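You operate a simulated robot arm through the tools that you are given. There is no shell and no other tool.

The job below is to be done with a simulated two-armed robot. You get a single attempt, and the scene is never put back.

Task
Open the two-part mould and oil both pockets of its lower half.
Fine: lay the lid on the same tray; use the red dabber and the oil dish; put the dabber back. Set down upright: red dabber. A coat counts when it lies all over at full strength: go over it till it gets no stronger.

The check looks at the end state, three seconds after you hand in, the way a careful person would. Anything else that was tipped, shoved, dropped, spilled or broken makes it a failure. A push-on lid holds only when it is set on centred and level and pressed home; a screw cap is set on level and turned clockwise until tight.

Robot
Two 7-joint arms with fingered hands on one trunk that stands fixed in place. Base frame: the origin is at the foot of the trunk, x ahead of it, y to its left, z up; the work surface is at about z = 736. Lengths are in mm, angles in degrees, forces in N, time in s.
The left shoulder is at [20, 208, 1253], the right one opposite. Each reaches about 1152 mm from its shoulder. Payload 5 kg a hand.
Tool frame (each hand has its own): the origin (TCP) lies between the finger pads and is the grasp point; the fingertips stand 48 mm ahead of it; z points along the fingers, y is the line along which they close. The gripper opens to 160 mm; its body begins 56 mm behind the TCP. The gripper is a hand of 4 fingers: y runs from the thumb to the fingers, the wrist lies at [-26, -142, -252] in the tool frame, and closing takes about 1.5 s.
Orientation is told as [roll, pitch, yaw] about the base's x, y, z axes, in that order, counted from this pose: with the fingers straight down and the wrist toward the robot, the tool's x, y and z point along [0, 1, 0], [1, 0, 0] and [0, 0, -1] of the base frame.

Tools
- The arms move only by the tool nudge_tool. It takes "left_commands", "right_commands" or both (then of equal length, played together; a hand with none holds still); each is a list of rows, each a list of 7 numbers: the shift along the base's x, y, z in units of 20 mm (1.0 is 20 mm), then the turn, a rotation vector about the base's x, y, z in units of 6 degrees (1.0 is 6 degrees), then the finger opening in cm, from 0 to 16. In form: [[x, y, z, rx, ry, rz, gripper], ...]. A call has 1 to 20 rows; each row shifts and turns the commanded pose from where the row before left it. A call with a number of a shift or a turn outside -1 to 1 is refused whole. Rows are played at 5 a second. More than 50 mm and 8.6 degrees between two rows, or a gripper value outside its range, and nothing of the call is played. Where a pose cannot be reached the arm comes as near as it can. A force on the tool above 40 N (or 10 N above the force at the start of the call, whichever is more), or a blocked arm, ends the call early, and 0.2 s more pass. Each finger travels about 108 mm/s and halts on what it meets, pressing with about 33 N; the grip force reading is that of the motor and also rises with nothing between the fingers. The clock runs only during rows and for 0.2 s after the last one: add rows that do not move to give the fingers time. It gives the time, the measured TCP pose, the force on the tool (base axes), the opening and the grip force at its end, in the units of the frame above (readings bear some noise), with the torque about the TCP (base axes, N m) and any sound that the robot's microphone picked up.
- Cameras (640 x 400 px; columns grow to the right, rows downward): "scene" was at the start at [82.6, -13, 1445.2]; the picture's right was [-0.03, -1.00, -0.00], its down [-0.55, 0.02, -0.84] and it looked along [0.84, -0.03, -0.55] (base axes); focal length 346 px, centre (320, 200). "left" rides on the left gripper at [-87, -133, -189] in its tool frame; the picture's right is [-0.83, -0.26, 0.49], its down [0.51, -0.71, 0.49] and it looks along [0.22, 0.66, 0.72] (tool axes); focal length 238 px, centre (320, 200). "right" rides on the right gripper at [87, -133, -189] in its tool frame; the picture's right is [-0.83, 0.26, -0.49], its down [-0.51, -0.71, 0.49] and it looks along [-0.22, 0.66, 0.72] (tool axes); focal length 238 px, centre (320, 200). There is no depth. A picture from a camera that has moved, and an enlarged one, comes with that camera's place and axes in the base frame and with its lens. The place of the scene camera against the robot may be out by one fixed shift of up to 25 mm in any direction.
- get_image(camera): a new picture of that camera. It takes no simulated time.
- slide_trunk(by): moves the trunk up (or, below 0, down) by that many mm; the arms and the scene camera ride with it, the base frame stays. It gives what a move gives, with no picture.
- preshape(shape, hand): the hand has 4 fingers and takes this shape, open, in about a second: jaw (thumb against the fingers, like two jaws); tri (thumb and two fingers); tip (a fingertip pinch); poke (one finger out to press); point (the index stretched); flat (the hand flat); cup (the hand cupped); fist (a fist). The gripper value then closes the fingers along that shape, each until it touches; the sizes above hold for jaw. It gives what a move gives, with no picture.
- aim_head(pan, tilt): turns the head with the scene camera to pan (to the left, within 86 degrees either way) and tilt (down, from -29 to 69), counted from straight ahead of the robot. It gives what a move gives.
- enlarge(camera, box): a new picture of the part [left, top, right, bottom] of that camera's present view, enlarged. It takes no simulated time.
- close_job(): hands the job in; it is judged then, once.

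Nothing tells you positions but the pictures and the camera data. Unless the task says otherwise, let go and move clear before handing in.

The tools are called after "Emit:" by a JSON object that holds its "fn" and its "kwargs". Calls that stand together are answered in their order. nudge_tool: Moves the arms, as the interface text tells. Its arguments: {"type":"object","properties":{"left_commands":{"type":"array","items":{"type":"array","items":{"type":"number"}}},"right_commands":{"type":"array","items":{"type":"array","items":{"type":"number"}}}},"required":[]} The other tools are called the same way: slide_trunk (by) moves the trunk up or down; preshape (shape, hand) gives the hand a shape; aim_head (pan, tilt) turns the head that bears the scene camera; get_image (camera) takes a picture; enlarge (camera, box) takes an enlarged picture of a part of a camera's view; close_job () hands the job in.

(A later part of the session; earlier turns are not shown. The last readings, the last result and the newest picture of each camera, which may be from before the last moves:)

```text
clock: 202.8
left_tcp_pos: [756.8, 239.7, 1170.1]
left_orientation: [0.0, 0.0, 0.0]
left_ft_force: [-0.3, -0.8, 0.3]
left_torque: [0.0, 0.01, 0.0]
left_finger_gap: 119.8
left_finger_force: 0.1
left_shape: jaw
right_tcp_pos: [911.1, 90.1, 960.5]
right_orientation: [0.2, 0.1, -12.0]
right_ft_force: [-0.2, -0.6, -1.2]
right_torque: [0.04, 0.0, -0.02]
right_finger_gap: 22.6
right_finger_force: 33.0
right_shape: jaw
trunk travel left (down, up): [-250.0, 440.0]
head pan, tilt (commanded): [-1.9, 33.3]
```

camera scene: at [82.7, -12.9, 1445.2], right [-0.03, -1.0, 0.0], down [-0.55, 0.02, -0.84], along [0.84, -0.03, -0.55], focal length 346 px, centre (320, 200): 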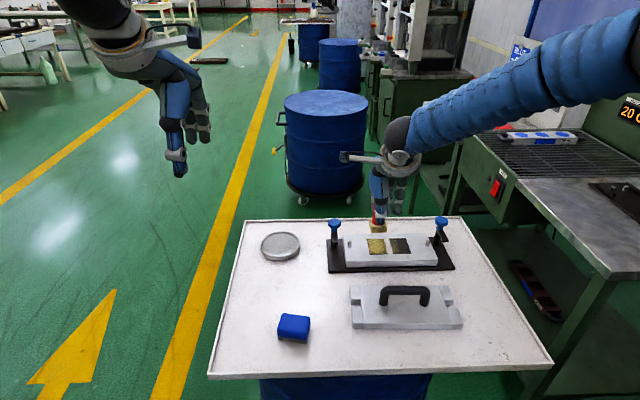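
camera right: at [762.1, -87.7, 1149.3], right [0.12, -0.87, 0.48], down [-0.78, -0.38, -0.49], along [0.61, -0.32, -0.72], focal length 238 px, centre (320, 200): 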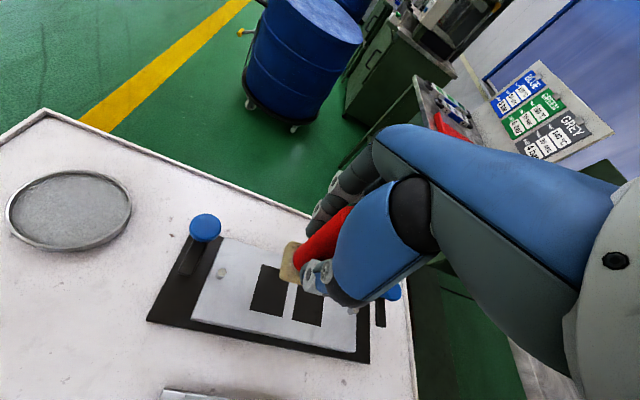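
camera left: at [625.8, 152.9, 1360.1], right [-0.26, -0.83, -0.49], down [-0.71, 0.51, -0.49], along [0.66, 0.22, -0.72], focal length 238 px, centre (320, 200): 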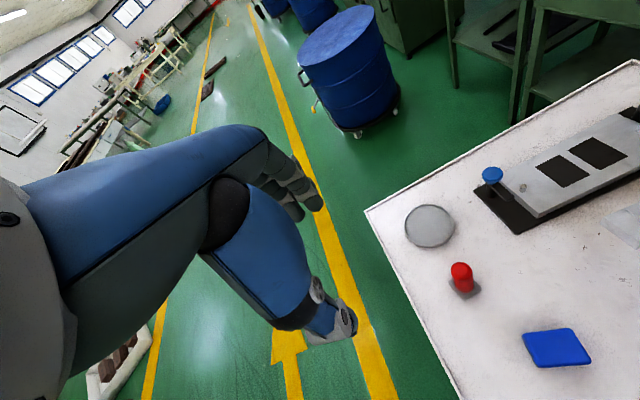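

Over the dish; dipping again.

Emit:
{"fn": "nudge_tool", "kwargs": {"right_commands": [[0, 0, -0.7, 0, 0, 0, 1.5], [0, 0, -0.8, 0, 0, 0, 1.5], [0, 0, -0.8, 0, 0, 0, 1.5], [0, 0, -0.8, 0, 0, 0, 1.5], [0, 0, -0.8, 0, 0, 0, 1.5], [0, 0, -0.8, 0, 0, 0, 1.5], [0, 0, -0.6, 0, 0, 0, 1.5], [0, 0, -0.3, 0, 0, 0, 1.5], [0, 0, -0.2, 0, 0, 0, 1.5], [0, 0, -0.15, 0, 0, 0, 1.5], [0, 0, -0.1, 0, 0, 0, 1.5], [0, 0, -0.04, 0, 0, 0, 1.5], [0, 0, 0, 0, 0, 0, 1.5], [0, 0, 0, 0, 0, 0, 1.5], [0, 0, 0, 0, 0, 0, 1.5]]}}

Emit:
{"fn": "nudge_tool", "kwargs": {"right_commands": [[0, 0, 0.3, 0, 0, 0, 1.5], [0, 0, 0.7, 0, 0, 0, 1.5], [0, 0, 0.9, 0, 0, 0, 1.5], [0, 0, 0.9, 0, 0, 0, 1.5], [0, 0, 0.9, 0, 0, 0, 1.5], [0, 0, 0.9, 0, 0, 0, 1.5], [0, 0, 0.9, 0, 0, 0, 1.5], [0, 0, 0.6, 0, 0, 0, 1.5], [0, 0, 0, 0, 0, 0, 1.5]]}}

Emit:
{"fn": "enlarge", "kwargs": {"camera": "scene", "box": [230, 160, 400, 280]}}

```text
clock: 205.9
left_tcp_pos: [757.1, 239.7, 1170.7]
left_orientation: [0.0, 0.1, 0.0]
left_ft_force: [-0.3, 0.0, 0.0]
left_torque: [-0.01, 0.0, -0.03]
left_finger_gap: 119.7
left_finger_force: 0.0
left_shape: jaw
right_tcp_pos: [910.1, 88.4, 838.5]
right_orientation: [0.2, 0.1, -12.1]
right_ft_force: [0.0, 0.0, -1.6]
right_torque: [0.02, 0.0, -0.01]
right_finger_gap: 22.6
right_finger_force: 32.9
right_shape: jaw
trunk travel left (down, up): [-250.0, 440.0]
head pan, tilt (commanded): [-1.9, 33.3]
```

```text
clock: 207.9
left_tcp_pos: [756.7, 239.5, 1169.7]
left_orientation: [0.0, 0.0, -0.1]
left_ft_force: [0.5, -0.4, 0.5]
left_torque: [0.0, 0.01, -0.02]
left_finger_gap: 119.7
left_finger_force: 0.0
left_shape: jaw
right_tcp_pos: [910.8, 89.4, 960.8]
right_orientation: [0.2, 0.2, -11.9]
right_ft_force: [0.3, 0.4, -2.3]
right_torque: [-0.01, 0.0, 0.03]
right_finger_gap: 22.8
right_finger_force: 32.7
right_shape: jaw
trunk travel left (down, up): [-250.0, 440.0]
head pan, tilt (commanded): [-1.9, 33.3]
```

```text
3.33 times, centred on (315, 220) of scene
camera zoom: at [83.0, -12.7, 1445.2], right [-0.03, -1.0, 0.0], down [-0.55, 0.02, -0.84], along [0.84, -0.03, -0.55], focal length 1155 px, centre (337, 133)
```

zoom: 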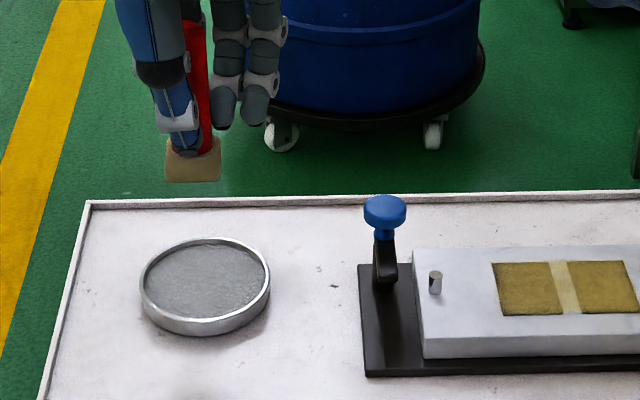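

That dip didn't actually touch: the dabber has slid up a few millimetres in the grip. I'll dip again and go lower until I feel contact.

Emit:
{"fn": "nudge_tool", "kwargs": {"right_commands": [[0, 0, -0.7, 0, 0, 0, 1.5], [0, 0, -0.8, 0, 0, 0, 1.5], [0, 0, -0.8, 0, 0, 0, 1.5], [0, 0, -0.8, 0, 0, 0, 1.5], [0, 0, -0.8, 0, 0, 0, 1.5], [0, 0, -0.8, 0, 0, 0, 1.5], [0, 0, -0.6, 0, 0, 0, 1.5], [0, 0, -0.3, 0, 0, 0, 1.5], [0, 0, -0.2, 0, 0, 0, 1.5], [0, 0, -0.15, 0, 0, 0, 1.5], [0, 0, -0.15, 0, 0, 0, 1.5], [0, 0, -0.05, 0, 0, 0, 1.5], [0, 0, 0, 0, 0, 0, 1.5]]}}

Emit:
{"fn": "nudge_tool", "kwargs": {"right_commands": [[0, 0, -0.05, 0, 0, 0, 1.5], [0, 0, 0, 0, 0, 0, 1.5], [0, 0, 0, 0, 0, 0, 1.5]]}}

```text
clock: 210.8
left_tcp_pos: [757.9, 239.9, 1171.7]
left_orientation: [0.1, 0.0, 0.0]
left_ft_force: [0.0, 0.2, -0.2]
left_torque: [-0.05, 0.01, 0.0]
left_finger_gap: 119.6
left_finger_force: 0.1
left_shape: jaw
right_tcp_pos: [911.0, 88.8, 839.9]
right_orientation: [0.2, -0.1, -12.0]
right_ft_force: [0.8, -0.6, -0.9]
right_torque: [0.02, -0.01, -0.02]
right_finger_gap: 22.6
right_finger_force: 32.5
right_shape: jaw
trunk travel left (down, up): [-250.0, 440.0]
head pan, tilt (commanded): [-1.9, 33.3]
```

```text
clock: 211.6
left_tcp_pos: [758.4, 240.6, 1171.1]
left_orientation: [0.1, -0.1, 0.0]
left_ft_force: [-0.2, 0.2, 0.2]
left_torque: [-0.02, 0.0, 0.0]
left_finger_gap: 119.4
left_finger_force: 0.0
left_shape: jaw
right_tcp_pos: [910.8, 88.5, 838.3]
right_orientation: [0.2, 0.1, -12.0]
right_ft_force: [-1.1, -0.5, 3.7]
right_torque: [-0.01, -0.08, 0.0]
right_finger_gap: 22.9
right_finger_force: 32.7
right_shape: jaw
trunk travel left (down, up): [-250.0, 440.0]
head pan, tilt (commanded): [-1.9, 33.3]
```

Emit:
{"fn": "nudge_tool", "kwargs": {"right_commands": [[0, 0, -0.05, 0, 0, 0, 1.5], [0, 0, 0, 0, 0, 0, 1.5], [0, 0, 0, 0, 0, 0, 1.5], [0, 0, 0, 0, 0, 0, 1.5]]}}

Emit:
{"fn": "enlarge", "kwargs": {"camera": "right", "box": [220, 170, 340, 310]}}

```text
clock: 212.6
left_tcp_pos: [756.0, 240.7, 1172.3]
left_orientation: [0.1, -0.1, 0.0]
left_ft_force: [0.3, -1.0, 0.1]
left_torque: [-0.01, 0.0, 0.01]
left_finger_gap: 119.5
left_finger_force: 0.1
left_shape: jaw
right_tcp_pos: [909.2, 89.2, 838.5]
right_orientation: [0.2, 0.0, -12.1]
right_ft_force: [-1.7, 0.4, 10.4]
right_torque: [0.02, -0.1, 0.02]
right_finger_gap: 22.8
right_finger_force: 32.7
right_shape: jaw
trunk travel left (down, up): [-250.0, 440.0]
head pan, tilt (commanded): [-1.9, 33.3]
```

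```text
2.86 times, centred on (280, 240) of right
camera zoom: at [798.8, 200.9, 1027.9], right [0.08, -0.87, 0.48], down [-0.8, -0.35, -0.49], along [0.6, -0.35, -0.72], focal length 681 px, centre (434, 86)
```

zoom: 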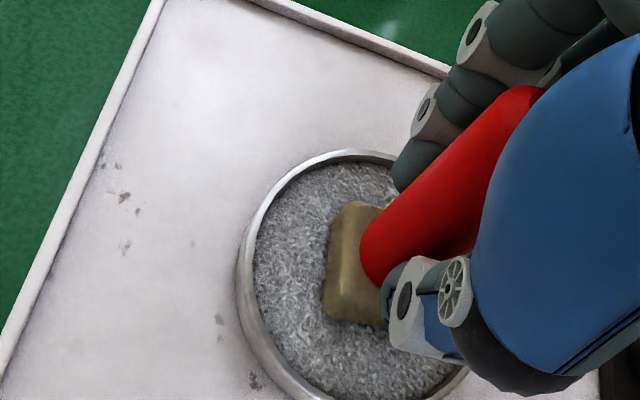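

Loaded with about 11 N. Going back to the left pocket for the comparison round.

Emit:
{"fn": "nudge_tool", "kwargs": {"right_commands": [[0, 0, 0.3, 0, 0, 0, 1.5], [0, 0, 0.7, 0, 0, 0, 1.5], [0, 0, 0.9, 0, 0, 0, 1.5], [0, 0, 0.9, 0, 0, 0, 1.5], [0, 0, 0.9, 0, 0, 0, 1.5], [0, 0, 0.9, 0, 0, 0, 1.5], [0, 0, 0.9, 0, 0, 0, 1.5], [0, 0, 0.6, 0, 0, 0, 1.5], [0, 0, 0, 0, 0, 0, 1.5]]}}

Emit:
{"fn": "nudge_tool", "kwargs": {"right_commands": [[-0.15, -0.5, 0, 0, 0, 0, 1.5], [-0.15, -0.9, 0, 0, 0, 0, 1.5], [-0.15, -1.0, 0, 0, 0, 0, 1.5], [-0.15, -1.0, 0, 0, 0, 0, 1.5], [-0.15, -1.0, 0, 0, 0, 0, 1.5], [-0.15, -1.0, 0, 0, 0, 0, 1.5], [-0.15, -1.0, 0, 0, 0, 0, 1.5], [-0.15, -1.0, 0, 0, 0, 0, 1.5], [-0.15, -1.0, 0, 0, 0, 0, 1.5], [-0.15, -1.0, 0, 0, 0, 0, 1.5], [-0.15, -1.0, 0, 0, 0, 0, 1.5], [-0.15, -1.0, 0, 0, 0, 0, 1.5], [-0.15, -1.0, 0, 0, 0, 0, 1.5], [-0.15, -1.0, 0, 0, 0, 0, 1.5], [-0.1, -0.6, 0, 0, 0, 0, 1.5], [0, -0.2, 0, 0, 0, 0, 1.5], [0, 0, 0, 0, 0, 0, 1.5]]}}

Emit:
{"fn": "nudge_tool", "kwargs": {"right_commands": [[0, 0, -0.7, 0, 0, 0, 1.5], [0, 0, -0.8, 0, 0, 0, 1.5], [0, 0, -0.8, 0, 0, 0, 1.5], [0, 0, -0.8, 0, 0, 0, 1.5], [0, 0, -0.8, 0, 0, 0, 1.5], [0, 0, -0.7, 0, 0, 0, 1.5], [0, 0, -0.4, 0, 0, 0, 1.5], [0, 0, -0.1, 0, 0, 0, 1.5], [0, 0, 0, 0, 0, 0, 1.5]]}}

```text
clock: 214.6
left_tcp_pos: [756.9, 240.7, 1171.2]
left_orientation: [0.1, 0.0, 0.0]
left_ft_force: [0.1, 0.5, 0.2]
left_torque: [0.0, -0.02, -0.01]
left_finger_gap: 119.5
left_finger_force: 0.1
left_shape: jaw
right_tcp_pos: [910.2, 89.9, 958.2]
right_orientation: [0.3, 0.1, -12.0]
right_ft_force: [0.3, 0.1, -1.2]
right_torque: [0.0, -0.01, -0.02]
right_finger_gap: 22.6
right_finger_force: 32.4
right_shape: jaw
trunk travel left (down, up): [-250.0, 440.0]
head pan, tilt (commanded): [-1.9, 33.3]
```

```text
clock: 218.2
left_tcp_pos: [757.6, 240.7, 1171.0]
left_orientation: [0.1, -0.1, -0.1]
left_ft_force: [-0.1, -0.2, -0.1]
left_torque: [-0.01, 0.03, 0.04]
left_finger_gap: 119.6
left_finger_force: 0.0
left_shape: jaw
right_tcp_pos: [866.2, -194.9, 959.3]
right_orientation: [0.1, 0.1, -11.9]
right_ft_force: [-0.3, 0.6, -0.7]
right_torque: [0.03, 0.01, -0.01]
right_finger_gap: 22.7
right_finger_force: 32.8
right_shape: jaw
trunk travel left (down, up): [-250.0, 440.0]
head pan, tilt (commanded): [-1.9, 33.3]
```

```text
clock: 220.2
left_tcp_pos: [757.2, 240.0, 1169.9]
left_orientation: [0.2, -0.1, 0.0]
left_ft_force: [-0.4, -0.2, -0.1]
left_torque: [0.01, 0.05, 0.0]
left_finger_gap: 119.7
left_finger_force: 0.1
left_shape: jaw
right_tcp_pos: [866.8, -195.7, 857.9]
right_orientation: [0.3, 0.0, -11.9]
right_ft_force: [0.9, 0.3, 0.7]
right_torque: [0.01, -0.03, -0.02]
right_finger_gap: 22.7
right_finger_force: 32.3
right_shape: jaw
trunk travel left (down, up): [-250.0, 440.0]
head pan, tilt (commanded): [-1.9, 33.3]
```

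Emit:
{"fn": "nudge_tool", "kwargs": {"right_commands": [[0, 0, -0.07, 0, 0, 0, 1.5], [0, 0, -0.03, 0, 0, 0, 1.5], [0, 0, 0, 0, 0, 0, 1.5]]}}

Emit:
{"fn": "enlarge", "kwargs": {"camera": "scene", "box": [350, 210, 430, 270]}}

```text
clock: 220.9
left_tcp_pos: [757.4, 240.3, 1172.6]
left_orientation: [0.0, 0.0, 0.0]
left_ft_force: [0.2, -1.0, 0.3]
left_torque: [0.03, -0.02, -0.01]
left_finger_gap: 119.1
left_finger_force: 0.1
left_shape: jaw
right_tcp_pos: [866.2, -195.4, 856.2]
right_orientation: [0.2, -0.2, -12.0]
right_ft_force: [-3.2, -0.8, 10.8]
right_torque: [-0.04, -0.03, -0.02]
right_finger_gap: 23.1
right_finger_force: 32.8
right_shape: jaw
trunk travel left (down, up): [-250.0, 440.0]
head pan, tilt (commanded): [-1.9, 33.3]
```

```text
6.67 times, centred on (390, 240) of scene
camera zoom: at [81.6, -12.8, 1445.4], right [-0.03, -1.0, 0.0], down [-0.55, 0.02, -0.84], along [0.84, -0.03, -0.55], focal length 2310 px, centre (-147, -67)
```

zoom: 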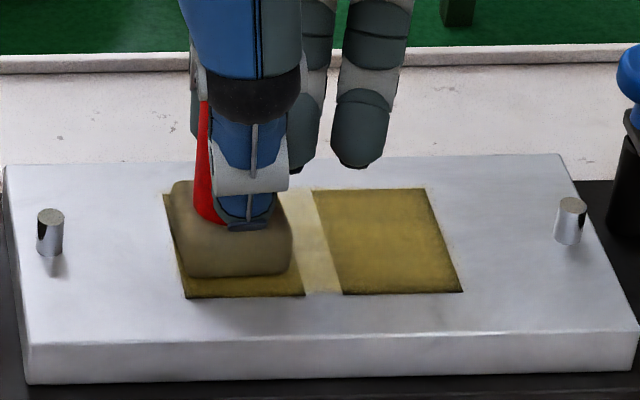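

Firm contact. Running the perimeter and centre strokes on the left pocket.

Emit:
{"fn": "nudge_tool", "kwargs": {"right_commands": [[0, 0.12, 0, 0, 0, 0, 1.5], [0, 0.1, 0, 0, 0, 0, 1.5], [-0.15, 0, 0, 0, 0, 0, 1.5], [-0.15, 0, 0, 0, 0, 0, 1.5], [-0.15, 0, 0, 0, 0, 0, 1.5], [-0.15, 0, 0, 0, 0, 0, 1.5], [-0.15, 0, 0, 0, 0, 0, 1.5], [0, -0.15, 0, 0, 0, 0, 1.5], [0, -0.15, 0, 0, 0, 0, 1.5], [0, -0.15, 0, 0, 0, 0, 1.5], [0, -0.15, 0, 0, 0, 0, 1.5], [0.2, 0, 0, 0, 0, 0, 1.5], [0.2, 0, 0, 0, 0, 0, 1.5], [0.2, 0, 0, 0, 0, 0, 1.5], [0.2, 0, 0, 0, 0, 0, 1.5], [0.2, 0, 0, 0, 0, 0, 1.5], [0.2, 0, 0, 0, 0, 0, 1.5], [0.2, 0, 0, 0, 0, 0, 1.5], [0.15, 0, 0, 0, 0, 0, 1.5], [0, 0, -0.03, 0, 0, 0, 1.5]]}}

Emit:
{"fn": "nudge_tool", "kwargs": {"right_commands": [[0, 0.15, 0, 0, 0, 0, 1.5], [0, 0.15, 0, 0, 0, 0, 1.5], [0, 0.15, 0, 0, 0, 0, 1.5], [0, 0.15, 0, 0, 0, 0, 1.5], [-0.15, 0, 0, 0, 0, 0, 1.5], [-0.15, 0, 0, 0, 0, 0, 1.5], [-0.15, 0, 0, 0, 0, 0, 1.5], [-0.15, 0, 0, 0, 0, 0, 1.5], [-0.15, 0, 0, 0, 0, 0, 1.5], [-0.15, 0, 0, 0, 0, 0, 1.5], [-0.15, 0, 0, 0, 0, 0, 1.5], [-0.15, 0, 0, 0, 0, 0, 1.5], [-0.15, 0, 0, 0, 0, 0, 1.5], [-0.15, 0, 0, 0, 0, 0, 1.5], [0, -0.15, 0, 0, 0, 0, 1.5], [0, -0.15, 0, 0, 0, 0, 1.5], [0.2, 0, 0, 0, 0, 0, 1.5], [0.2, 0, 0, 0, 0, 0, 1.5], [0.2, 0, 0, 0, 0, 0, 1.5], [0.2, 0, 0, 0, 0, 0, 1.5]]}}

Emit:
{"fn": "nudge_tool", "kwargs": {"right_commands": [[0.2, 0, 0, 0, 0, 0, 1.5], [0.2, 0, 0, 0, 0, 0, 1.5], [0.2, 0, 0, 0, 0, 0, 1.5], [0, -0.1, 0, 0, 0, 0, 1.5], [-0.2, 0, 0, 0, 0, 0, 1.5], [-0.2, 0, 0, 0, 0, 0, 1.5], [-0.2, 0, 0, 0, 0, 0, 1.5], [-0.2, 0, 0, 0, 0, 0, 1.5], [0, 0, 0.3, 0, 0, 0, 1.5], [0, 0, 0.4, 0, 0, 0, 1.5], [0, -0.5, 0.4, 0, 0, 0, 1.5], [0, -0.8, 0, 0, 0, 0, 1.5], [0, -0.8, 0, 0, 0, 0, 1.5], [0, -0.8, 0, 0, 0, 0, 1.5], [0, -0.45, 0, 0, 0, 0, 1.5], [0, 0, 0, 0, 0, 0, 1.5]]}}

Emit:
{"fn": "enlarge", "kwargs": {"camera": "scene", "box": [350, 210, 430, 270]}}

Emit:
{"fn": "enlarge", "kwargs": {"camera": "left", "box": [535, 120, 640, 190]}}

```text
clock: 225.2
left_tcp_pos: [754.9, 240.0, 1171.5]
left_orientation: [0.2, 0.0, 0.0]
left_ft_force: [-0.4, -0.2, -0.4]
left_torque: [0.02, 0.02, 0.03]
left_finger_gap: 119.5
left_finger_force: 0.0
left_shape: jaw
right_tcp_pos: [880.5, -203.1, 856.5]
right_orientation: [0.3, -0.2, -11.9]
right_ft_force: [-10.6, -4.3, 19.9]
right_torque: [-0.17, 0.54, -0.06]
right_finger_gap: 23.3
right_finger_force: 32.8
right_shape: jaw
trunk travel left (down, up): [-250.0, 440.0]
head pan, tilt (commanded): [-1.9, 33.3]
```

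```text
clock: 229.3
left_tcp_pos: [755.0, 239.6, 1172.7]
left_orientation: [0.1, -0.1, 0.0]
left_ft_force: [0.4, 0.5, 1.7]
left_torque: [0.01, -0.02, 0.03]
left_finger_gap: 119.6
left_finger_force: 0.0
left_shape: jaw
right_tcp_pos: [865.5, -197.6, 854.6]
right_orientation: [0.1, 0.0, -12.0]
right_ft_force: [-16.5, 1.4, 21.1]
right_torque: [0.12, 0.94, -0.04]
right_finger_gap: 23.1
right_finger_force: 32.7
right_shape: jaw
trunk travel left (down, up): [-250.0, 440.0]
head pan, tilt (commanded): [-1.9, 33.3]
```

```text
clock: 232.8
left_tcp_pos: [756.7, 238.8, 1170.0]
left_orientation: [0.1, 0.0, 0.0]
left_ft_force: [-0.4, 0.6, -0.9]
left_torque: [0.05, 0.02, -0.01]
left_finger_gap: 119.7
left_finger_force: 0.1
left_shape: jaw
right_tcp_pos: [864.7, -265.9, 876.2]
right_orientation: [0.1, 0.1, -12.0]
right_ft_force: [0.2, 0.7, -1.4]
right_torque: [-0.04, -0.02, 0.02]
right_finger_gap: 22.1
right_finger_force: 32.7
right_shape: jaw
trunk travel left (down, up): [-250.0, 440.0]
head pan, tilt (commanded): [-1.9, 33.3]
```

```text
6.67 times, centred on (390, 240) of scene
camera zoom: at [82.9, -12.9, 1445.2], right [-0.03, -1.0, 0.0], down [-0.55, 0.02, -0.84], along [0.84, -0.03, -0.55], focal length 2310 px, centre (-147, -67)
```

zoom: 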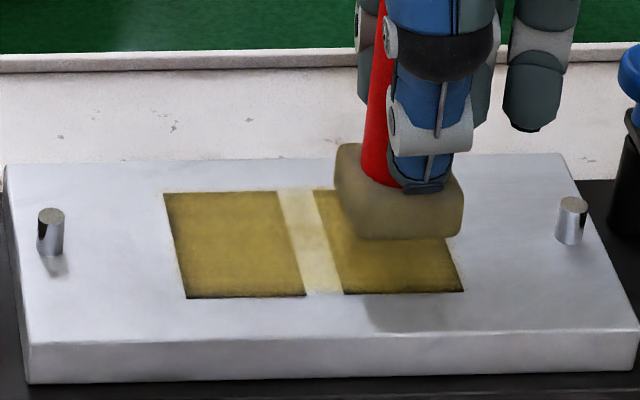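

```text
5.71 times, centred on (588, 155) of left
camera zoom: at [625.3, 153.1, 1360.4], right [-0.26, -0.83, -0.49], down [-0.71, 0.51, -0.49], along [0.66, 0.22, -0.72], focal length 1362 px, centre (-1209, 457)
```

zoom: 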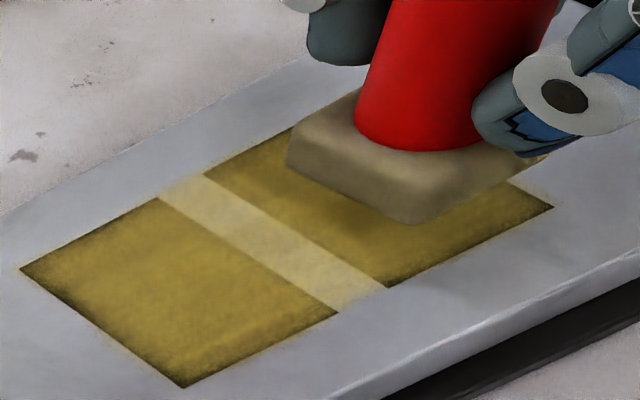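

The left pocket shows no further change. I'll do the same final round on the right pocket.

Emit:
{"fn": "nudge_tool", "kwargs": {"right_commands": [[0, 0, -0.5, 0, 0, 0, 1.5], [0, 0, -0.35, 0, 0, 0, 1.5], [0, 0, -0.15, 0, 0, 0, 1.5], [0, 0, 0, 0, 0, 0, 1.5]]}}

Emit:
{"fn": "nudge_tool", "kwargs": {"right_commands": [[0, 0, -0.06, 0, 0, 0, 1.5], [0, 0, 0, 0, 0, 0, 1.5], [0, 0, 0, 0, 0, 0, 1.5]]}}

```text
clock: 233.8
left_tcp_pos: [756.2, 239.3, 1170.9]
left_orientation: [0.2, -0.1, 0.0]
left_ft_force: [0.2, 0.5, 1.1]
left_torque: [0.0, 0.01, 0.0]
left_finger_gap: 119.7
left_finger_force: 0.0
left_shape: jaw
right_tcp_pos: [864.8, -264.8, 854.8]
right_orientation: [0.3, 0.0, -12.0]
right_ft_force: [-0.3, -0.7, 0.2]
right_torque: [0.02, -0.03, 0.0]
right_finger_gap: 22.0
right_finger_force: 33.1
right_shape: jaw
trunk travel left (down, up): [-250.0, 440.0]
head pan, tilt (commanded): [-1.9, 33.3]
```

```text
clock: 234.6
left_tcp_pos: [756.2, 240.2, 1170.5]
left_orientation: [0.2, -0.1, 0.0]
left_ft_force: [0.5, 0.1, -0.3]
left_torque: [0.0, 0.02, 0.02]
left_finger_gap: 119.8
left_finger_force: 0.0
left_shape: jaw
right_tcp_pos: [863.6, -265.3, 855.8]
right_orientation: [0.2, -0.1, -12.1]
right_ft_force: [-1.0, 0.4, 3.0]
right_torque: [0.0, -0.05, 0.02]
right_finger_gap: 22.1
right_finger_force: 33.4
right_shape: jaw
trunk travel left (down, up): [-250.0, 440.0]
head pan, tilt (commanded): [-1.9, 33.3]
```

Emit:
{"fn": "nudge_tool", "kwargs": {"right_commands": [[0, 0, -0.06, 0, 0, 0, 1.5], [0, -0.12, 0, 0, 0, 0, 1.5], [0, -0.12, 0, 0, 0, 0, 1.5], [-0.15, 0, 0, 0, 0, 0, 1.5], [-0.15, 0, 0, 0, 0, 0, 1.5], [-0.15, 0, 0, 0, 0, 0, 1.5], [-0.15, 0, 0, 0, 0, 0, 1.5], [0, 0.15, 0, 0, 0, 0, 1.5], [0, 0.15, 0, 0, 0, 0, 1.5], [0, 0.15, 0, 0, 0, 0, 1.5], [0.2, 0, 0, 0, 0, 0, 1.5], [0.2, 0, 0, 0, 0, 0, 1.5], [0.2, 0, 0, 0, 0, 0, 1.5], [0.2, 0, 0, 0, 0, 0, 1.5], [0.2, 0, 0, 0, 0, 0, 1.5], [0.2, 0, 0, 0, 0, 0, 1.5], [0.2, 0, 0, 0, 0, 0, 1.5], [0.15, 0, 0, 0, 0, 0, 1.5], [0, 0, 0, 0, 0, 0, 1.5]]}}

Emit:
{"fn": "nudge_tool", "kwargs": {"right_commands": [[0, -0.15, 0, 0, 0, 0, 1.5], [0, -0.15, 0, 0, 0, 0, 1.5], [0, -0.15, 0, 0, 0, 0, 1.5], [0, -0.1, 0, 0, 0, 0, 1.5], [-0.15, 0, 0, 0, 0, 0, 1.5], [-0.15, 0, 0, 0, 0, 0, 1.5], [-0.15, 0, 0, 0, 0, 0, 1.5], [-0.15, 0, 0, 0, 0, 0, 1.5], [-0.15, 0, 0, 0, 0, 0, 1.5], [-0.15, 0, 0, 0, 0, 0, 1.5], [-0.15, 0, 0, 0, 0, 0, 1.5], [-0.15, 0, 0, 0, 0, 0, 1.5], [-0.15, 0, 0, 0, 0, 0, 1.5], [-0.15, 0, 0, 0, 0, 0, 1.5], [0, 0.15, 0, 0, 0, 0, 1.5], [0, 0.15, 0, 0, 0, 0, 1.5], [0.2, 0, 0, 0, 0, 0, 1.5], [0.2, 0, 0, 0, 0, 0, 1.5], [0.2, 0, 0, 0, 0, 0, 1.5], [0.2, 0, 0, 0, 0, 0, 1.5]]}}

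Emit:
{"fn": "nudge_tool", "kwargs": {"right_commands": [[0.2, 0, 0, 0, 0, 0, 1.5], [0.2, 0, 0, 0, 0, 0, 1.5], [0.2, 0, 0, 0, 0, 0, 1.5], [0, 0, 0.3, 0, 0, 0, 1.5], [0, 0, 0.7, 0, 0, 0, 1.5], [0, 0, 0.8, 0, 0, 0, 1.5], [0, 0, 0.8, 0, 0, 0, 1.5], [0, 0, 0.8, 0, 0, 0, 1.5], [0, 0, 0.8, 0, 0, 0, 1.5], [0, 0, 0.8, 0, 0, 0, 1.5], [0, 0, 0, 0, 0, 0, 1.5]]}}

Emit:
{"fn": "enlarge", "kwargs": {"camera": "scene", "box": [350, 210, 430, 270]}}

Emit:
{"fn": "enlarge", "kwargs": {"camera": "left", "box": [535, 120, 640, 190]}}

Emit:
{"fn": "enlarge", "kwargs": {"camera": "scene", "box": [386, 236, 414, 254]}}

```text
clock: 238.6
left_tcp_pos: [756.1, 241.2, 1173.3]
left_orientation: [0.1, -0.2, 0.0]
left_ft_force: [0.5, 0.4, 0.4]
left_torque: [-0.01, 0.01, -0.01]
left_finger_gap: 119.5
left_finger_force: 0.1
left_shape: jaw
right_tcp_pos: [883.2, -260.4, 854.3]
right_orientation: [0.2, 0.0, -12.1]
right_ft_force: [-11.0, 3.3, 14.5]
right_torque: [0.12, 0.6, -0.01]
right_finger_gap: 23.0
right_finger_force: 32.9
right_shape: jaw
trunk travel left (down, up): [-250.0, 440.0]
head pan, tilt (commanded): [-1.9, 33.3]
```

```text
clock: 242.8
left_tcp_pos: [753.3, 241.1, 1173.5]
left_orientation: [0.2, -0.1, 0.0]
left_ft_force: [0.5, -0.2, 1.4]
left_torque: [0.0, 0.0, -0.02]
left_finger_gap: 119.5
left_finger_force: 0.0
left_shape: jaw
right_tcp_pos: [867.1, -265.1, 854.5]
right_orientation: [0.1, 0.1, -11.9]
right_ft_force: [-12.6, -3.7, 16.2]
right_torque: [-0.19, 0.71, 0.04]
right_finger_gap: 22.8
right_finger_force: 32.8
right_shape: jaw
trunk travel left (down, up): [-250.0, 440.0]
head pan, tilt (commanded): [-1.9, 33.3]
```

```text
clock: 245.2
left_tcp_pos: [757.5, 240.0, 1171.0]
left_orientation: [0.2, 0.1, 0.0]
left_ft_force: [0.5, 0.0, -0.4]
left_torque: [0.0, -0.01, 0.0]
left_finger_gap: 119.6
left_finger_force: 0.0
left_shape: jaw
right_tcp_pos: [880.1, -266.7, 951.7]
right_orientation: [0.3, 0.1, -12.0]
right_ft_force: [0.3, 0.0, -0.8]
right_torque: [-0.02, 0.01, -0.02]
right_finger_gap: 22.5
right_finger_force: 33.0
right_shape: jaw
trunk travel left (down, up): [-250.0, 440.0]
head pan, tilt (commanded): [-1.9, 33.3]
```

```text
6.67 times, centred on (390, 240) of scene
camera zoom: at [83.2, -12.9, 1445.1], right [-0.03, -1.0, 0.0], down [-0.55, 0.02, -0.84], along [0.84, -0.03, -0.55], focal length 2310 px, centre (-147, -67)
```

zoom: 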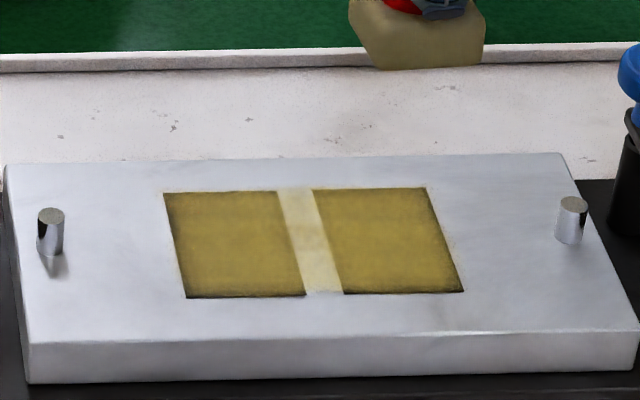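

```text
5.71 times, centred on (588, 155) of left
camera zoom: at [625.6, 153.0, 1360.2], right [-0.26, -0.83, -0.49], down [-0.71, 0.51, -0.49], along [0.66, 0.22, -0.72], focal length 1362 px, centre (-1209, 457)
```

zoom: 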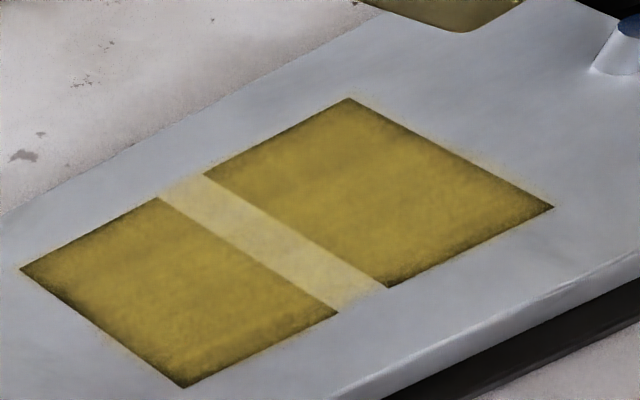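

```text
16.00 times, centred on (400, 245) of scene
camera zoom: at [83.2, -12.9, 1445.1], right [-0.03, -1.0, 0.0], down [-0.55, 0.02, -0.84], along [0.84, -0.03, -0.55], focal length 5544 px, centre (-960, -520)
```

zoom: 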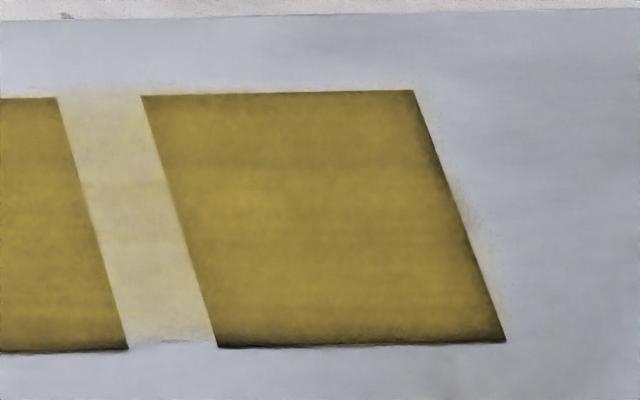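

The picture is identical to the one before the extra round, so both coats are at full strength. Now I'll carry the dabber back to its original spot, turning the hand back to yaw 0.

Emit:
{"fn": "nudge_tool", "kwargs": {"right_commands": [[-0.2, 0.5, 0, 0, 0, 0.1, 1.5], [-0.33, 0.95, 0, 0, 0, 0.1, 1.5], [-0.33, 0.95, 0, 0, 0, 0.1, 1.5], [-0.33, 0.95, 0, 0, 0, 0.1, 1.5], [-0.33, 0.95, 0, 0, 0, 0.1, 1.5], [-0.33, 0.95, 0, 0, 0, 0.1, 1.5], [-0.33, 0.95, 0, 0, 0, 0.1, 1.5], [-0.33, 0.95, 0, 0, 0, 0.1, 1.5], [-0.33, 0.95, 0, 0, 0, 0.1, 1.5], [-0.33, 0.95, 0, 0, 0, 0.1, 1.5], [-0.33, 0.95, 0, 0, 0, 0.1, 1.5], [-0.33, 0.95, 0, 0, 0, 0.1, 1.5], [-0.33, 0.95, 0, 0, 0, 0.1, 1.5], [-0.33, 0.95, 0, 0, 0, 0.1, 1.5], [-0.33, 0.95, 0, 0, 0, 0.1, 1.5], [-0.33, 0.95, 0, 0, 0, 0.1, 1.5], [-0.33, 0.95, 0, 0, 0, 0.1, 1.5], [-0.33, 0.95, 0, 0, 0, 0.1, 1.5], [-0.33, 0.95, 0, 0, 0, 0.1, 1.5], [-0.23, 0.6, 0, 0, 0, 0.1, 1.5]]}}

Emit:
{"fn": "nudge_tool", "kwargs": {"right_commands": [[0, 0, 0, 0, 0, 0, 1.5]]}}

Emit:
{"fn": "enlarge", "kwargs": {"camera": "scene", "box": [220, 150, 340, 310]}}

```text
clock: 249.3
left_tcp_pos: [757.6, 240.0, 1170.6]
left_orientation: [0.1, -0.1, 0.0]
left_ft_force: [0.6, 0.5, -0.6]
left_torque: [-0.03, 0.01, 0.02]
left_finger_gap: 119.5
left_finger_force: 0.1
left_shape: jaw
right_tcp_pos: [753.5, 98.7, 952.8]
right_orientation: [0.2, 0.1, 0.0]
right_ft_force: [-0.3, 0.0, -0.9]
right_torque: [-0.01, 0.0, -0.02]
right_finger_gap: 22.4
right_finger_force: 33.1
right_shape: jaw
trunk travel left (down, up): [-250.0, 440.0]
head pan, tilt (commanded): [-1.9, 33.3]
```

```text
clock: 249.8
left_tcp_pos: [756.4, 240.9, 1170.7]
left_orientation: [0.1, 0.0, 0.0]
left_ft_force: [1.0, -0.6, 0.8]
left_torque: [-0.01, 0.02, 0.01]
left_finger_gap: 119.5
left_finger_force: 0.0
left_shape: jaw
right_tcp_pos: [753.0, 98.5, 954.6]
right_orientation: [0.2, 0.1, 0.0]
right_ft_force: [0.0, -0.3, -1.3]
right_torque: [0.02, 0.04, 0.01]
right_finger_gap: 22.6
right_finger_force: 33.7
right_shape: jaw
trunk travel left (down, up): [-250.0, 440.0]
head pan, tilt (commanded): [-1.9, 33.3]
```

```text
2.50 times, centred on (280, 230) of scene
camera zoom: at [82.7, -12.6, 1445.2], right [-0.03, -1.0, 0.0], down [-0.55, 0.02, -0.84], along [0.84, -0.03, -0.55], focal length 866 px, centre (420, 125)
```

zoom: 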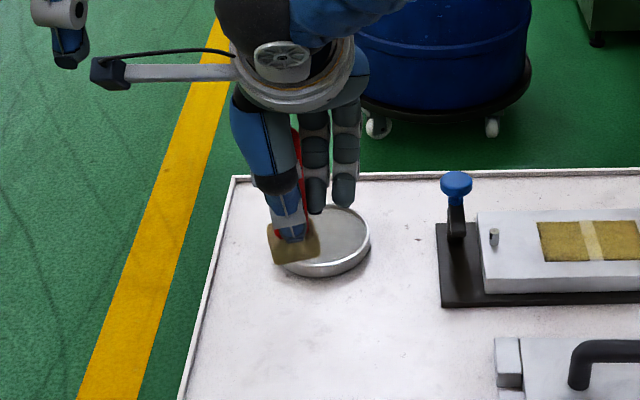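

At the original spot. Lowering to just above the tray.

Emit:
{"fn": "nudge_tool", "kwargs": {"right_commands": [[-0.03, 0, -0.7, 0, 0, 0, 1.5], [0, 0, -0.8, 0, 0, 0, 1.5], [0, 0, -0.8, 0, 0, 0, 1.5], [0, 0, -0.8, 0, 0, 0, 1.5], [0, 0, -0.8, 0, 0, 0, 1.5], [0, 0, -0.8, 0, 0, 0, 1.5], [0, 0, -0.7, 0, 0, 0, 1.5], [0, 0, -0.5, 0, 0, 0, 1.5], [0, 0, -0.2, 0, 0, 0, 1.5], [0, 0, 0, 0, 0, 0, 1.5]]}}

Emit:
{"fn": "enlarge", "kwargs": {"camera": "scene", "box": [220, 190, 340, 310]}}

Emit:
{"fn": "enlarge", "kwargs": {"camera": "right", "box": [220, 170, 340, 310]}}

```text
clock: 251.9
left_tcp_pos: [757.0, 240.1, 1172.0]
left_orientation: [0.0, -0.1, 0.0]
left_ft_force: [-0.4, 0.0, -0.9]
left_torque: [0.03, 0.03, -0.02]
left_finger_gap: 119.5
left_finger_force: 0.0
left_shape: jaw
right_tcp_pos: [754.3, 97.8, 831.9]
right_orientation: [0.1, 0.1, 0.1]
right_ft_force: [-0.2, -0.5, -1.5]
right_torque: [0.0, -0.01, -0.01]
right_finger_gap: 22.4
right_finger_force: 32.6
right_shape: jaw
trunk travel left (down, up): [-250.0, 440.0]
head pan, tilt (commanded): [-1.9, 33.3]
```

```text
3.33 times, centred on (280, 250) of scene
camera zoom: at [82.8, -12.7, 1445.2], right [-0.03, -1.0, 0.0], down [-0.55, 0.02, -0.84], along [0.84, -0.03, -0.55], focal length 1155 px, centre (453, 33)
```

zoom: 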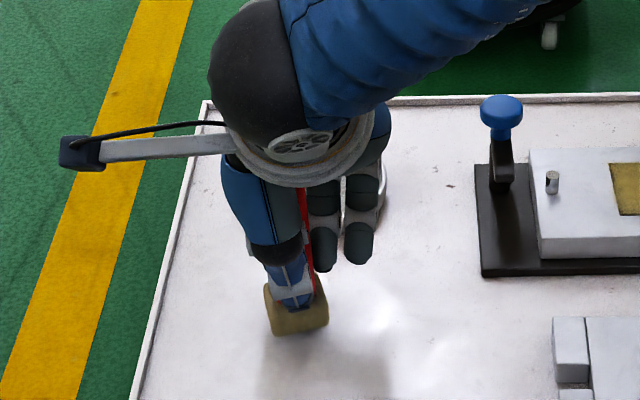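

```text
2.86 times, centred on (280, 240) of right
camera zoom: at [622.3, 184.2, 1021.9], right [0.26, -0.84, 0.48], down [-0.71, -0.5, -0.49], along [0.66, -0.22, -0.72], focal length 681 px, centre (434, 86)
```

zoom: 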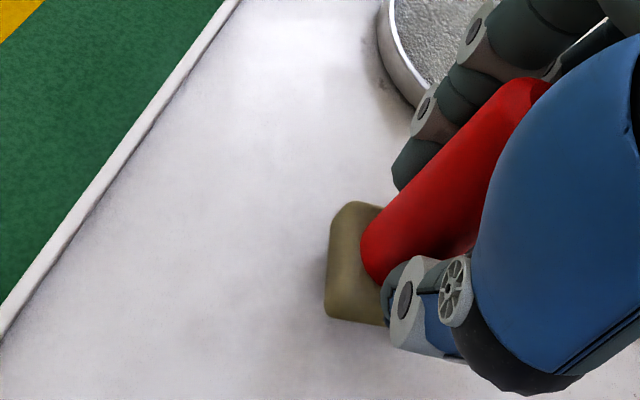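

About 10 mm to go. I'll lower in small steps until the pad touches.

Emit:
{"fn": "nudge_tool", "kwargs": {"right_commands": [[-0.05, 0, -0.2, 0, 0, 0, 1.5], [0, 0, -0.15, 0, 0, 0, 1.5], [0, 0, -0.05, 0, 0, 0, 1.5], [0, 0, 0, 0, 0, 0, 1.5]]}}

Emit:
{"fn": "nudge_tool", "kwargs": {"right_commands": [[0, 0, -0.08, 0, 0, 0, 1.5], [0, 0, 0, 0, 0, 0, 1.5]]}}

```text
clock: 252.9
left_tcp_pos: [756.3, 238.9, 1171.7]
left_orientation: [0.1, 0.0, -0.1]
left_ft_force: [0.4, 0.9, 0.1]
left_torque: [0.02, -0.04, -0.02]
left_finger_gap: 119.4
left_finger_force: 0.0
left_shape: jaw
right_tcp_pos: [753.0, 98.2, 824.6]
right_orientation: [0.2, 0.1, -0.1]
right_ft_force: [0.7, -0.2, -0.8]
right_torque: [0.0, 0.0, 0.01]
right_finger_gap: 23.0
right_finger_force: 33.0
right_shape: jaw
trunk travel left (down, up): [-250.0, 440.0]
head pan, tilt (commanded): [-1.9, 33.3]
```

```text
clock: 253.6
left_tcp_pos: [756.6, 239.3, 1171.3]
left_orientation: [0.1, -0.1, 0.1]
left_ft_force: [0.1, -0.4, 0.0]
left_torque: [0.01, -0.03, -0.02]
left_finger_gap: 119.7
left_finger_force: 0.1
left_shape: jaw
right_tcp_pos: [753.0, 98.6, 821.2]
right_orientation: [0.2, 0.2, 0.0]
right_ft_force: [0.0, -0.5, -1.2]
right_torque: [0.02, -0.01, -0.02]
right_finger_gap: 22.4
right_finger_force: 32.8
right_shape: jaw
trunk travel left (down, up): [-250.0, 440.0]
head pan, tilt (commanded): [-1.9, 33.3]
```

Emit:
{"fn": "nudge_tool", "kwargs": {"right_commands": [[0, 0, -0.07, 0, 0, 0, 1.5], [0, 0, 0, 0, 0, 0, 1.5]]}}

Emit:
{"fn": "enlarge", "kwargs": {"camera": "scene", "box": [240, 240, 310, 310]}}

```text
clock: 254.2
left_tcp_pos: [757.1, 240.5, 1171.9]
left_orientation: [0.1, -0.1, 0.0]
left_ft_force: [0.8, 0.9, -1.4]
left_torque: [0.0, 0.02, -0.01]
left_finger_gap: 119.5
left_finger_force: 0.0
left_shape: jaw
right_tcp_pos: [752.2, 96.6, 820.5]
right_orientation: [0.2, 0.2, -0.1]
right_ft_force: [-0.4, 0.5, -1.1]
right_torque: [0.0, -0.03, -0.01]
right_finger_gap: 22.5
right_finger_force: 32.5
right_shape: jaw
trunk travel left (down, up): [-250.0, 440.0]
head pan, tilt (commanded): [-1.9, 33.3]
```

```text
5.71 times, centred on (275, 275) of scene
camera zoom: at [82.8, -12.7, 1445.2], right [-0.03, -1.0, 0.0], down [-0.55, 0.02, -0.84], along [0.84, -0.03, -0.55], focal length 1980 px, centre (577, -229)
```

zoom: 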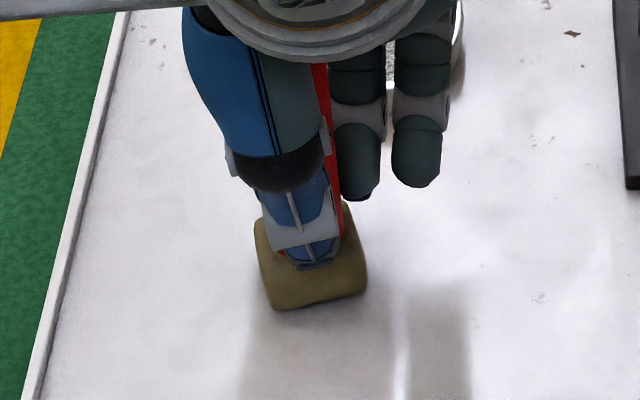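

Not touching yet. I'll turn the hand back a few degrees to match the dabber's original orientation and keep creeping down.

Emit:
{"fn": "nudge_tool", "kwargs": {"right_commands": [[0, 0.05, 0, 0, 0, -0.8, 1.5], [0, 0, -0.07, 0, 0, 0, 1.5], [0, 0, 0, 0, 0, 0, 1.5]]}}

Emit:
{"fn": "nudge_tool", "kwargs": {"right_commands": [[0, 0, -0.06, 0, 0, 0, 1.5], [0, 0, 0, 0, 0, 0, 1.5], [0, 0, 0, 0, 0, 0, 1.5]]}}

```text
clock: 254.9
left_tcp_pos: [756.5, 240.4, 1171.1]
left_orientation: [0.1, -0.2, -0.1]
left_ft_force: [-0.1, 0.6, 0.6]
left_torque: [-0.02, -0.01, -0.01]
left_finger_gap: 119.7
left_finger_force: 0.0
left_shape: jaw
right_tcp_pos: [753.4, 98.8, 820.4]
right_orientation: [0.2, -0.1, -4.8]
right_ft_force: [-1.3, 0.0, 5.9]
right_torque: [0.03, -0.03, -0.01]
right_finger_gap: 22.4
right_finger_force: 33.0
right_shape: jaw
trunk travel left (down, up): [-250.0, 440.0]
head pan, tilt (commanded): [-1.9, 33.3]
```

```text
clock: 255.8
left_tcp_pos: [756.9, 239.6, 1171.2]
left_orientation: [0.1, -0.1, 0.0]
left_ft_force: [0.8, 0.3, -0.4]
left_torque: [-0.01, -0.02, 0.01]
left_finger_gap: 119.5
left_finger_force: 0.2
left_shape: jaw
right_tcp_pos: [751.2, 98.6, 819.0]
right_orientation: [0.2, -0.1, -4.8]
right_ft_force: [-2.7, -0.3, 14.5]
right_torque: [0.05, -0.04, 0.02]
right_finger_gap: 22.7
right_finger_force: 33.1
right_shape: jaw
trunk travel left (down, up): [-250.0, 440.0]
head pan, tilt (commanded): [-1.9, 33.3]
```

The pad is standing flat on the tray. I'll ease off slightly and open the fingers slowly.

Emit:
{"fn": "nudge_tool", "kwargs": {"right_commands": [[0, 0, 0.06, 0, 0, 0, 1.8], [0, 0, 0, 0, 0, 0, 2.3], [0, 0, 0, 0, 0, 0, 2.8], [0, 0, 0, 0, 0, 0, 3.3], [0, 0, 0, 0, 0, 0, 4], [0, 0, 0, 0, 0, 0, 5], [0, 0, 0, 0, 0, 0, 6], [0, 0, 0, 0, 0, 0, 6]]}}

Emit:
{"fn": "enlarge", "kwargs": {"camera": "scene", "box": [240, 220, 330, 310]}}

Emit:
{"fn": "enlarge", "kwargs": {"camera": "right", "box": [220, 170, 360, 330]}}

```text
clock: 257.6
left_tcp_pos: [756.7, 240.3, 1170.7]
left_orientation: [0.1, -0.1, 0.1]
left_ft_force: [0.7, 0.5, 0.0]
left_torque: [0.0, -0.06, 0.01]
left_finger_gap: 119.4
left_finger_force: 0.0
left_shape: jaw
right_tcp_pos: [752.4, 98.7, 818.8]
right_orientation: [0.2, 0.1, -4.8]
right_ft_force: [0.5, -0.4, 0.0]
right_torque: [-0.02, 0.02, -0.01]
right_finger_gap: 59.8
right_finger_force: 0.0
right_shape: jaw
trunk travel left (down, up): [-250.0, 440.0]
head pan, tilt (commanded): [-1.9, 33.3]
```

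```text
4.44 times, centred on (285, 265) of scene
camera zoom: at [82.6, -12.7, 1445.2], right [-0.03, -1.0, 0.0], down [-0.55, 0.02, -0.84], along [0.84, -0.03, -0.55], focal length 1540 px, centre (476, -89)
```

zoom: 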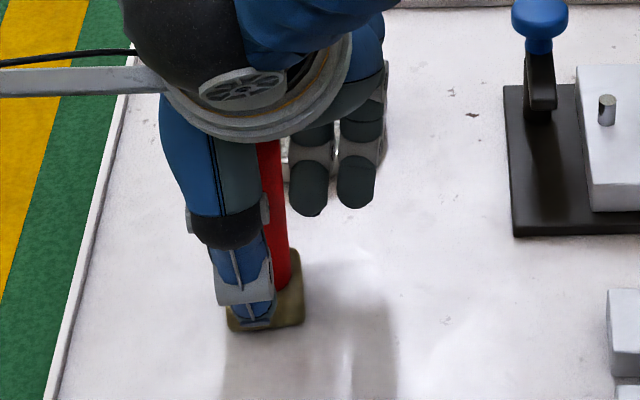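

```text
2.50 times, centred on (290, 250) of right
camera zoom: at [628.8, 195.7, 1009.4], right [0.19, -0.85, 0.48], down [-0.75, -0.44, -0.49], along [0.63, -0.27, -0.72], focal length 596 px, centre (395, 75)
```

zoom: 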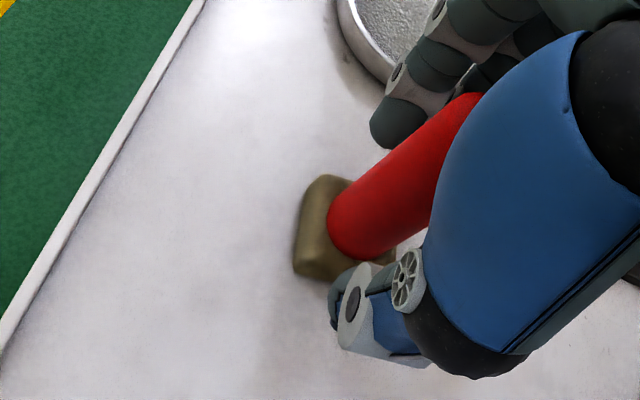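

The dabber stands upright by itself. I'll open a bit more and rise straight up.

Emit:
{"fn": "nudge_tool", "kwargs": {"right_commands": [[0, 0, 0, 0, 0, 0, 8], [0, 0, 0, 0, 0, 0, 9], [0, 0, 0.4, 0, 0, 0, 9], [0, 0, 0.8, 0, 0, 0, 9], [0, 0, 0.9, 0, 0, 0, 9], [0, 0, 0.9, 0, 0, 0, 9], [0, 0, 0.9, 0, 0, 0, 9], [0, 0, 0.9, 0, 0, 0, 9], [0, 0, 0.9, 0, 0, 0, 9], [0, 0, 0.9, 0, 0, 0, 9], [0, 0, 0.9, 0, 0, 0, 9], [0, 0, 0.9, 0, 0, 0, 9], [0, 0, 0.9, 0, 0, 0, 9], [0, 0, 0, 0, 0, 0, 9]]}}

Emit:
{"fn": "get_image", "kwargs": {"camera": "scene"}}

Emit:
{"fn": "enlarge", "kwargs": {"camera": "scene", "box": [230, 210, 340, 310]}}

```text
clock: 260.6
left_tcp_pos: [756.7, 239.3, 1171.9]
left_orientation: [0.1, 0.0, 0.0]
left_ft_force: [-0.6, -0.1, 0.9]
left_torque: [-0.01, 0.04, -0.03]
left_finger_gap: 119.8
left_finger_force: 0.1
left_shape: jaw
right_tcp_pos: [752.4, 98.5, 1005.9]
right_orientation: [0.2, 0.0, -4.8]
right_ft_force: [0.0, 0.7, -0.1]
right_torque: [-0.03, 0.05, 0.0]
right_finger_gap: 89.5
right_finger_force: 0.0
right_shape: jaw
trunk travel left (down, up): [-250.0, 440.0]
head pan, tilt (commanded): [-1.9, 33.3]
```

```text
taken
camera scene: at [83.1, -12.6, 1445.1], right [-0.03, -1.0, 0.0], down [-0.55, 0.02, -0.84], along [0.84, -0.03, -0.55], focal length 346 px, centre (320, 200)
```

scene: 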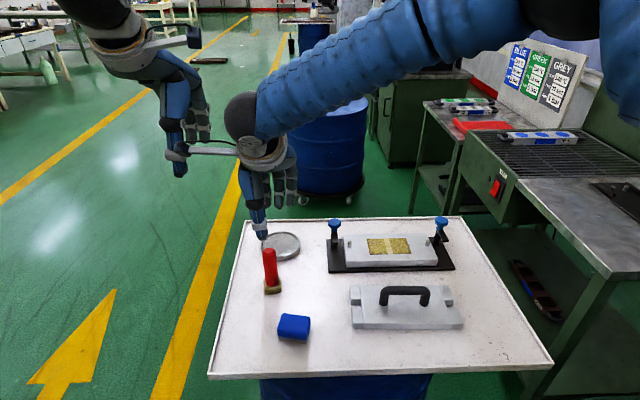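

```text
4.00 times, centred on (285, 260) of scene
camera zoom: at [83.1, -12.6, 1445.1], right [-0.03, -1.0, 0.0], down [-0.55, 0.02, -0.84], along [0.84, -0.03, -0.55], focal length 1386 px, centre (460, -40)
```

zoom: 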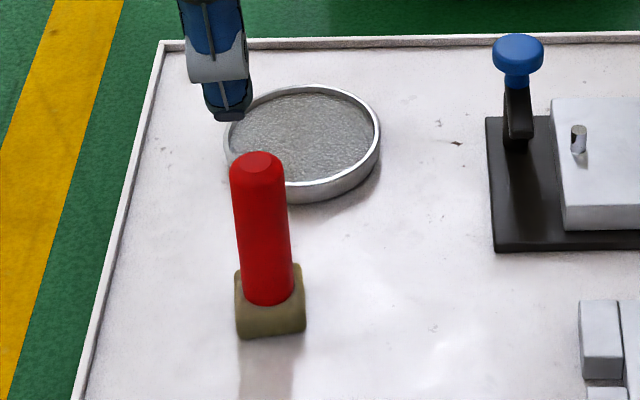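

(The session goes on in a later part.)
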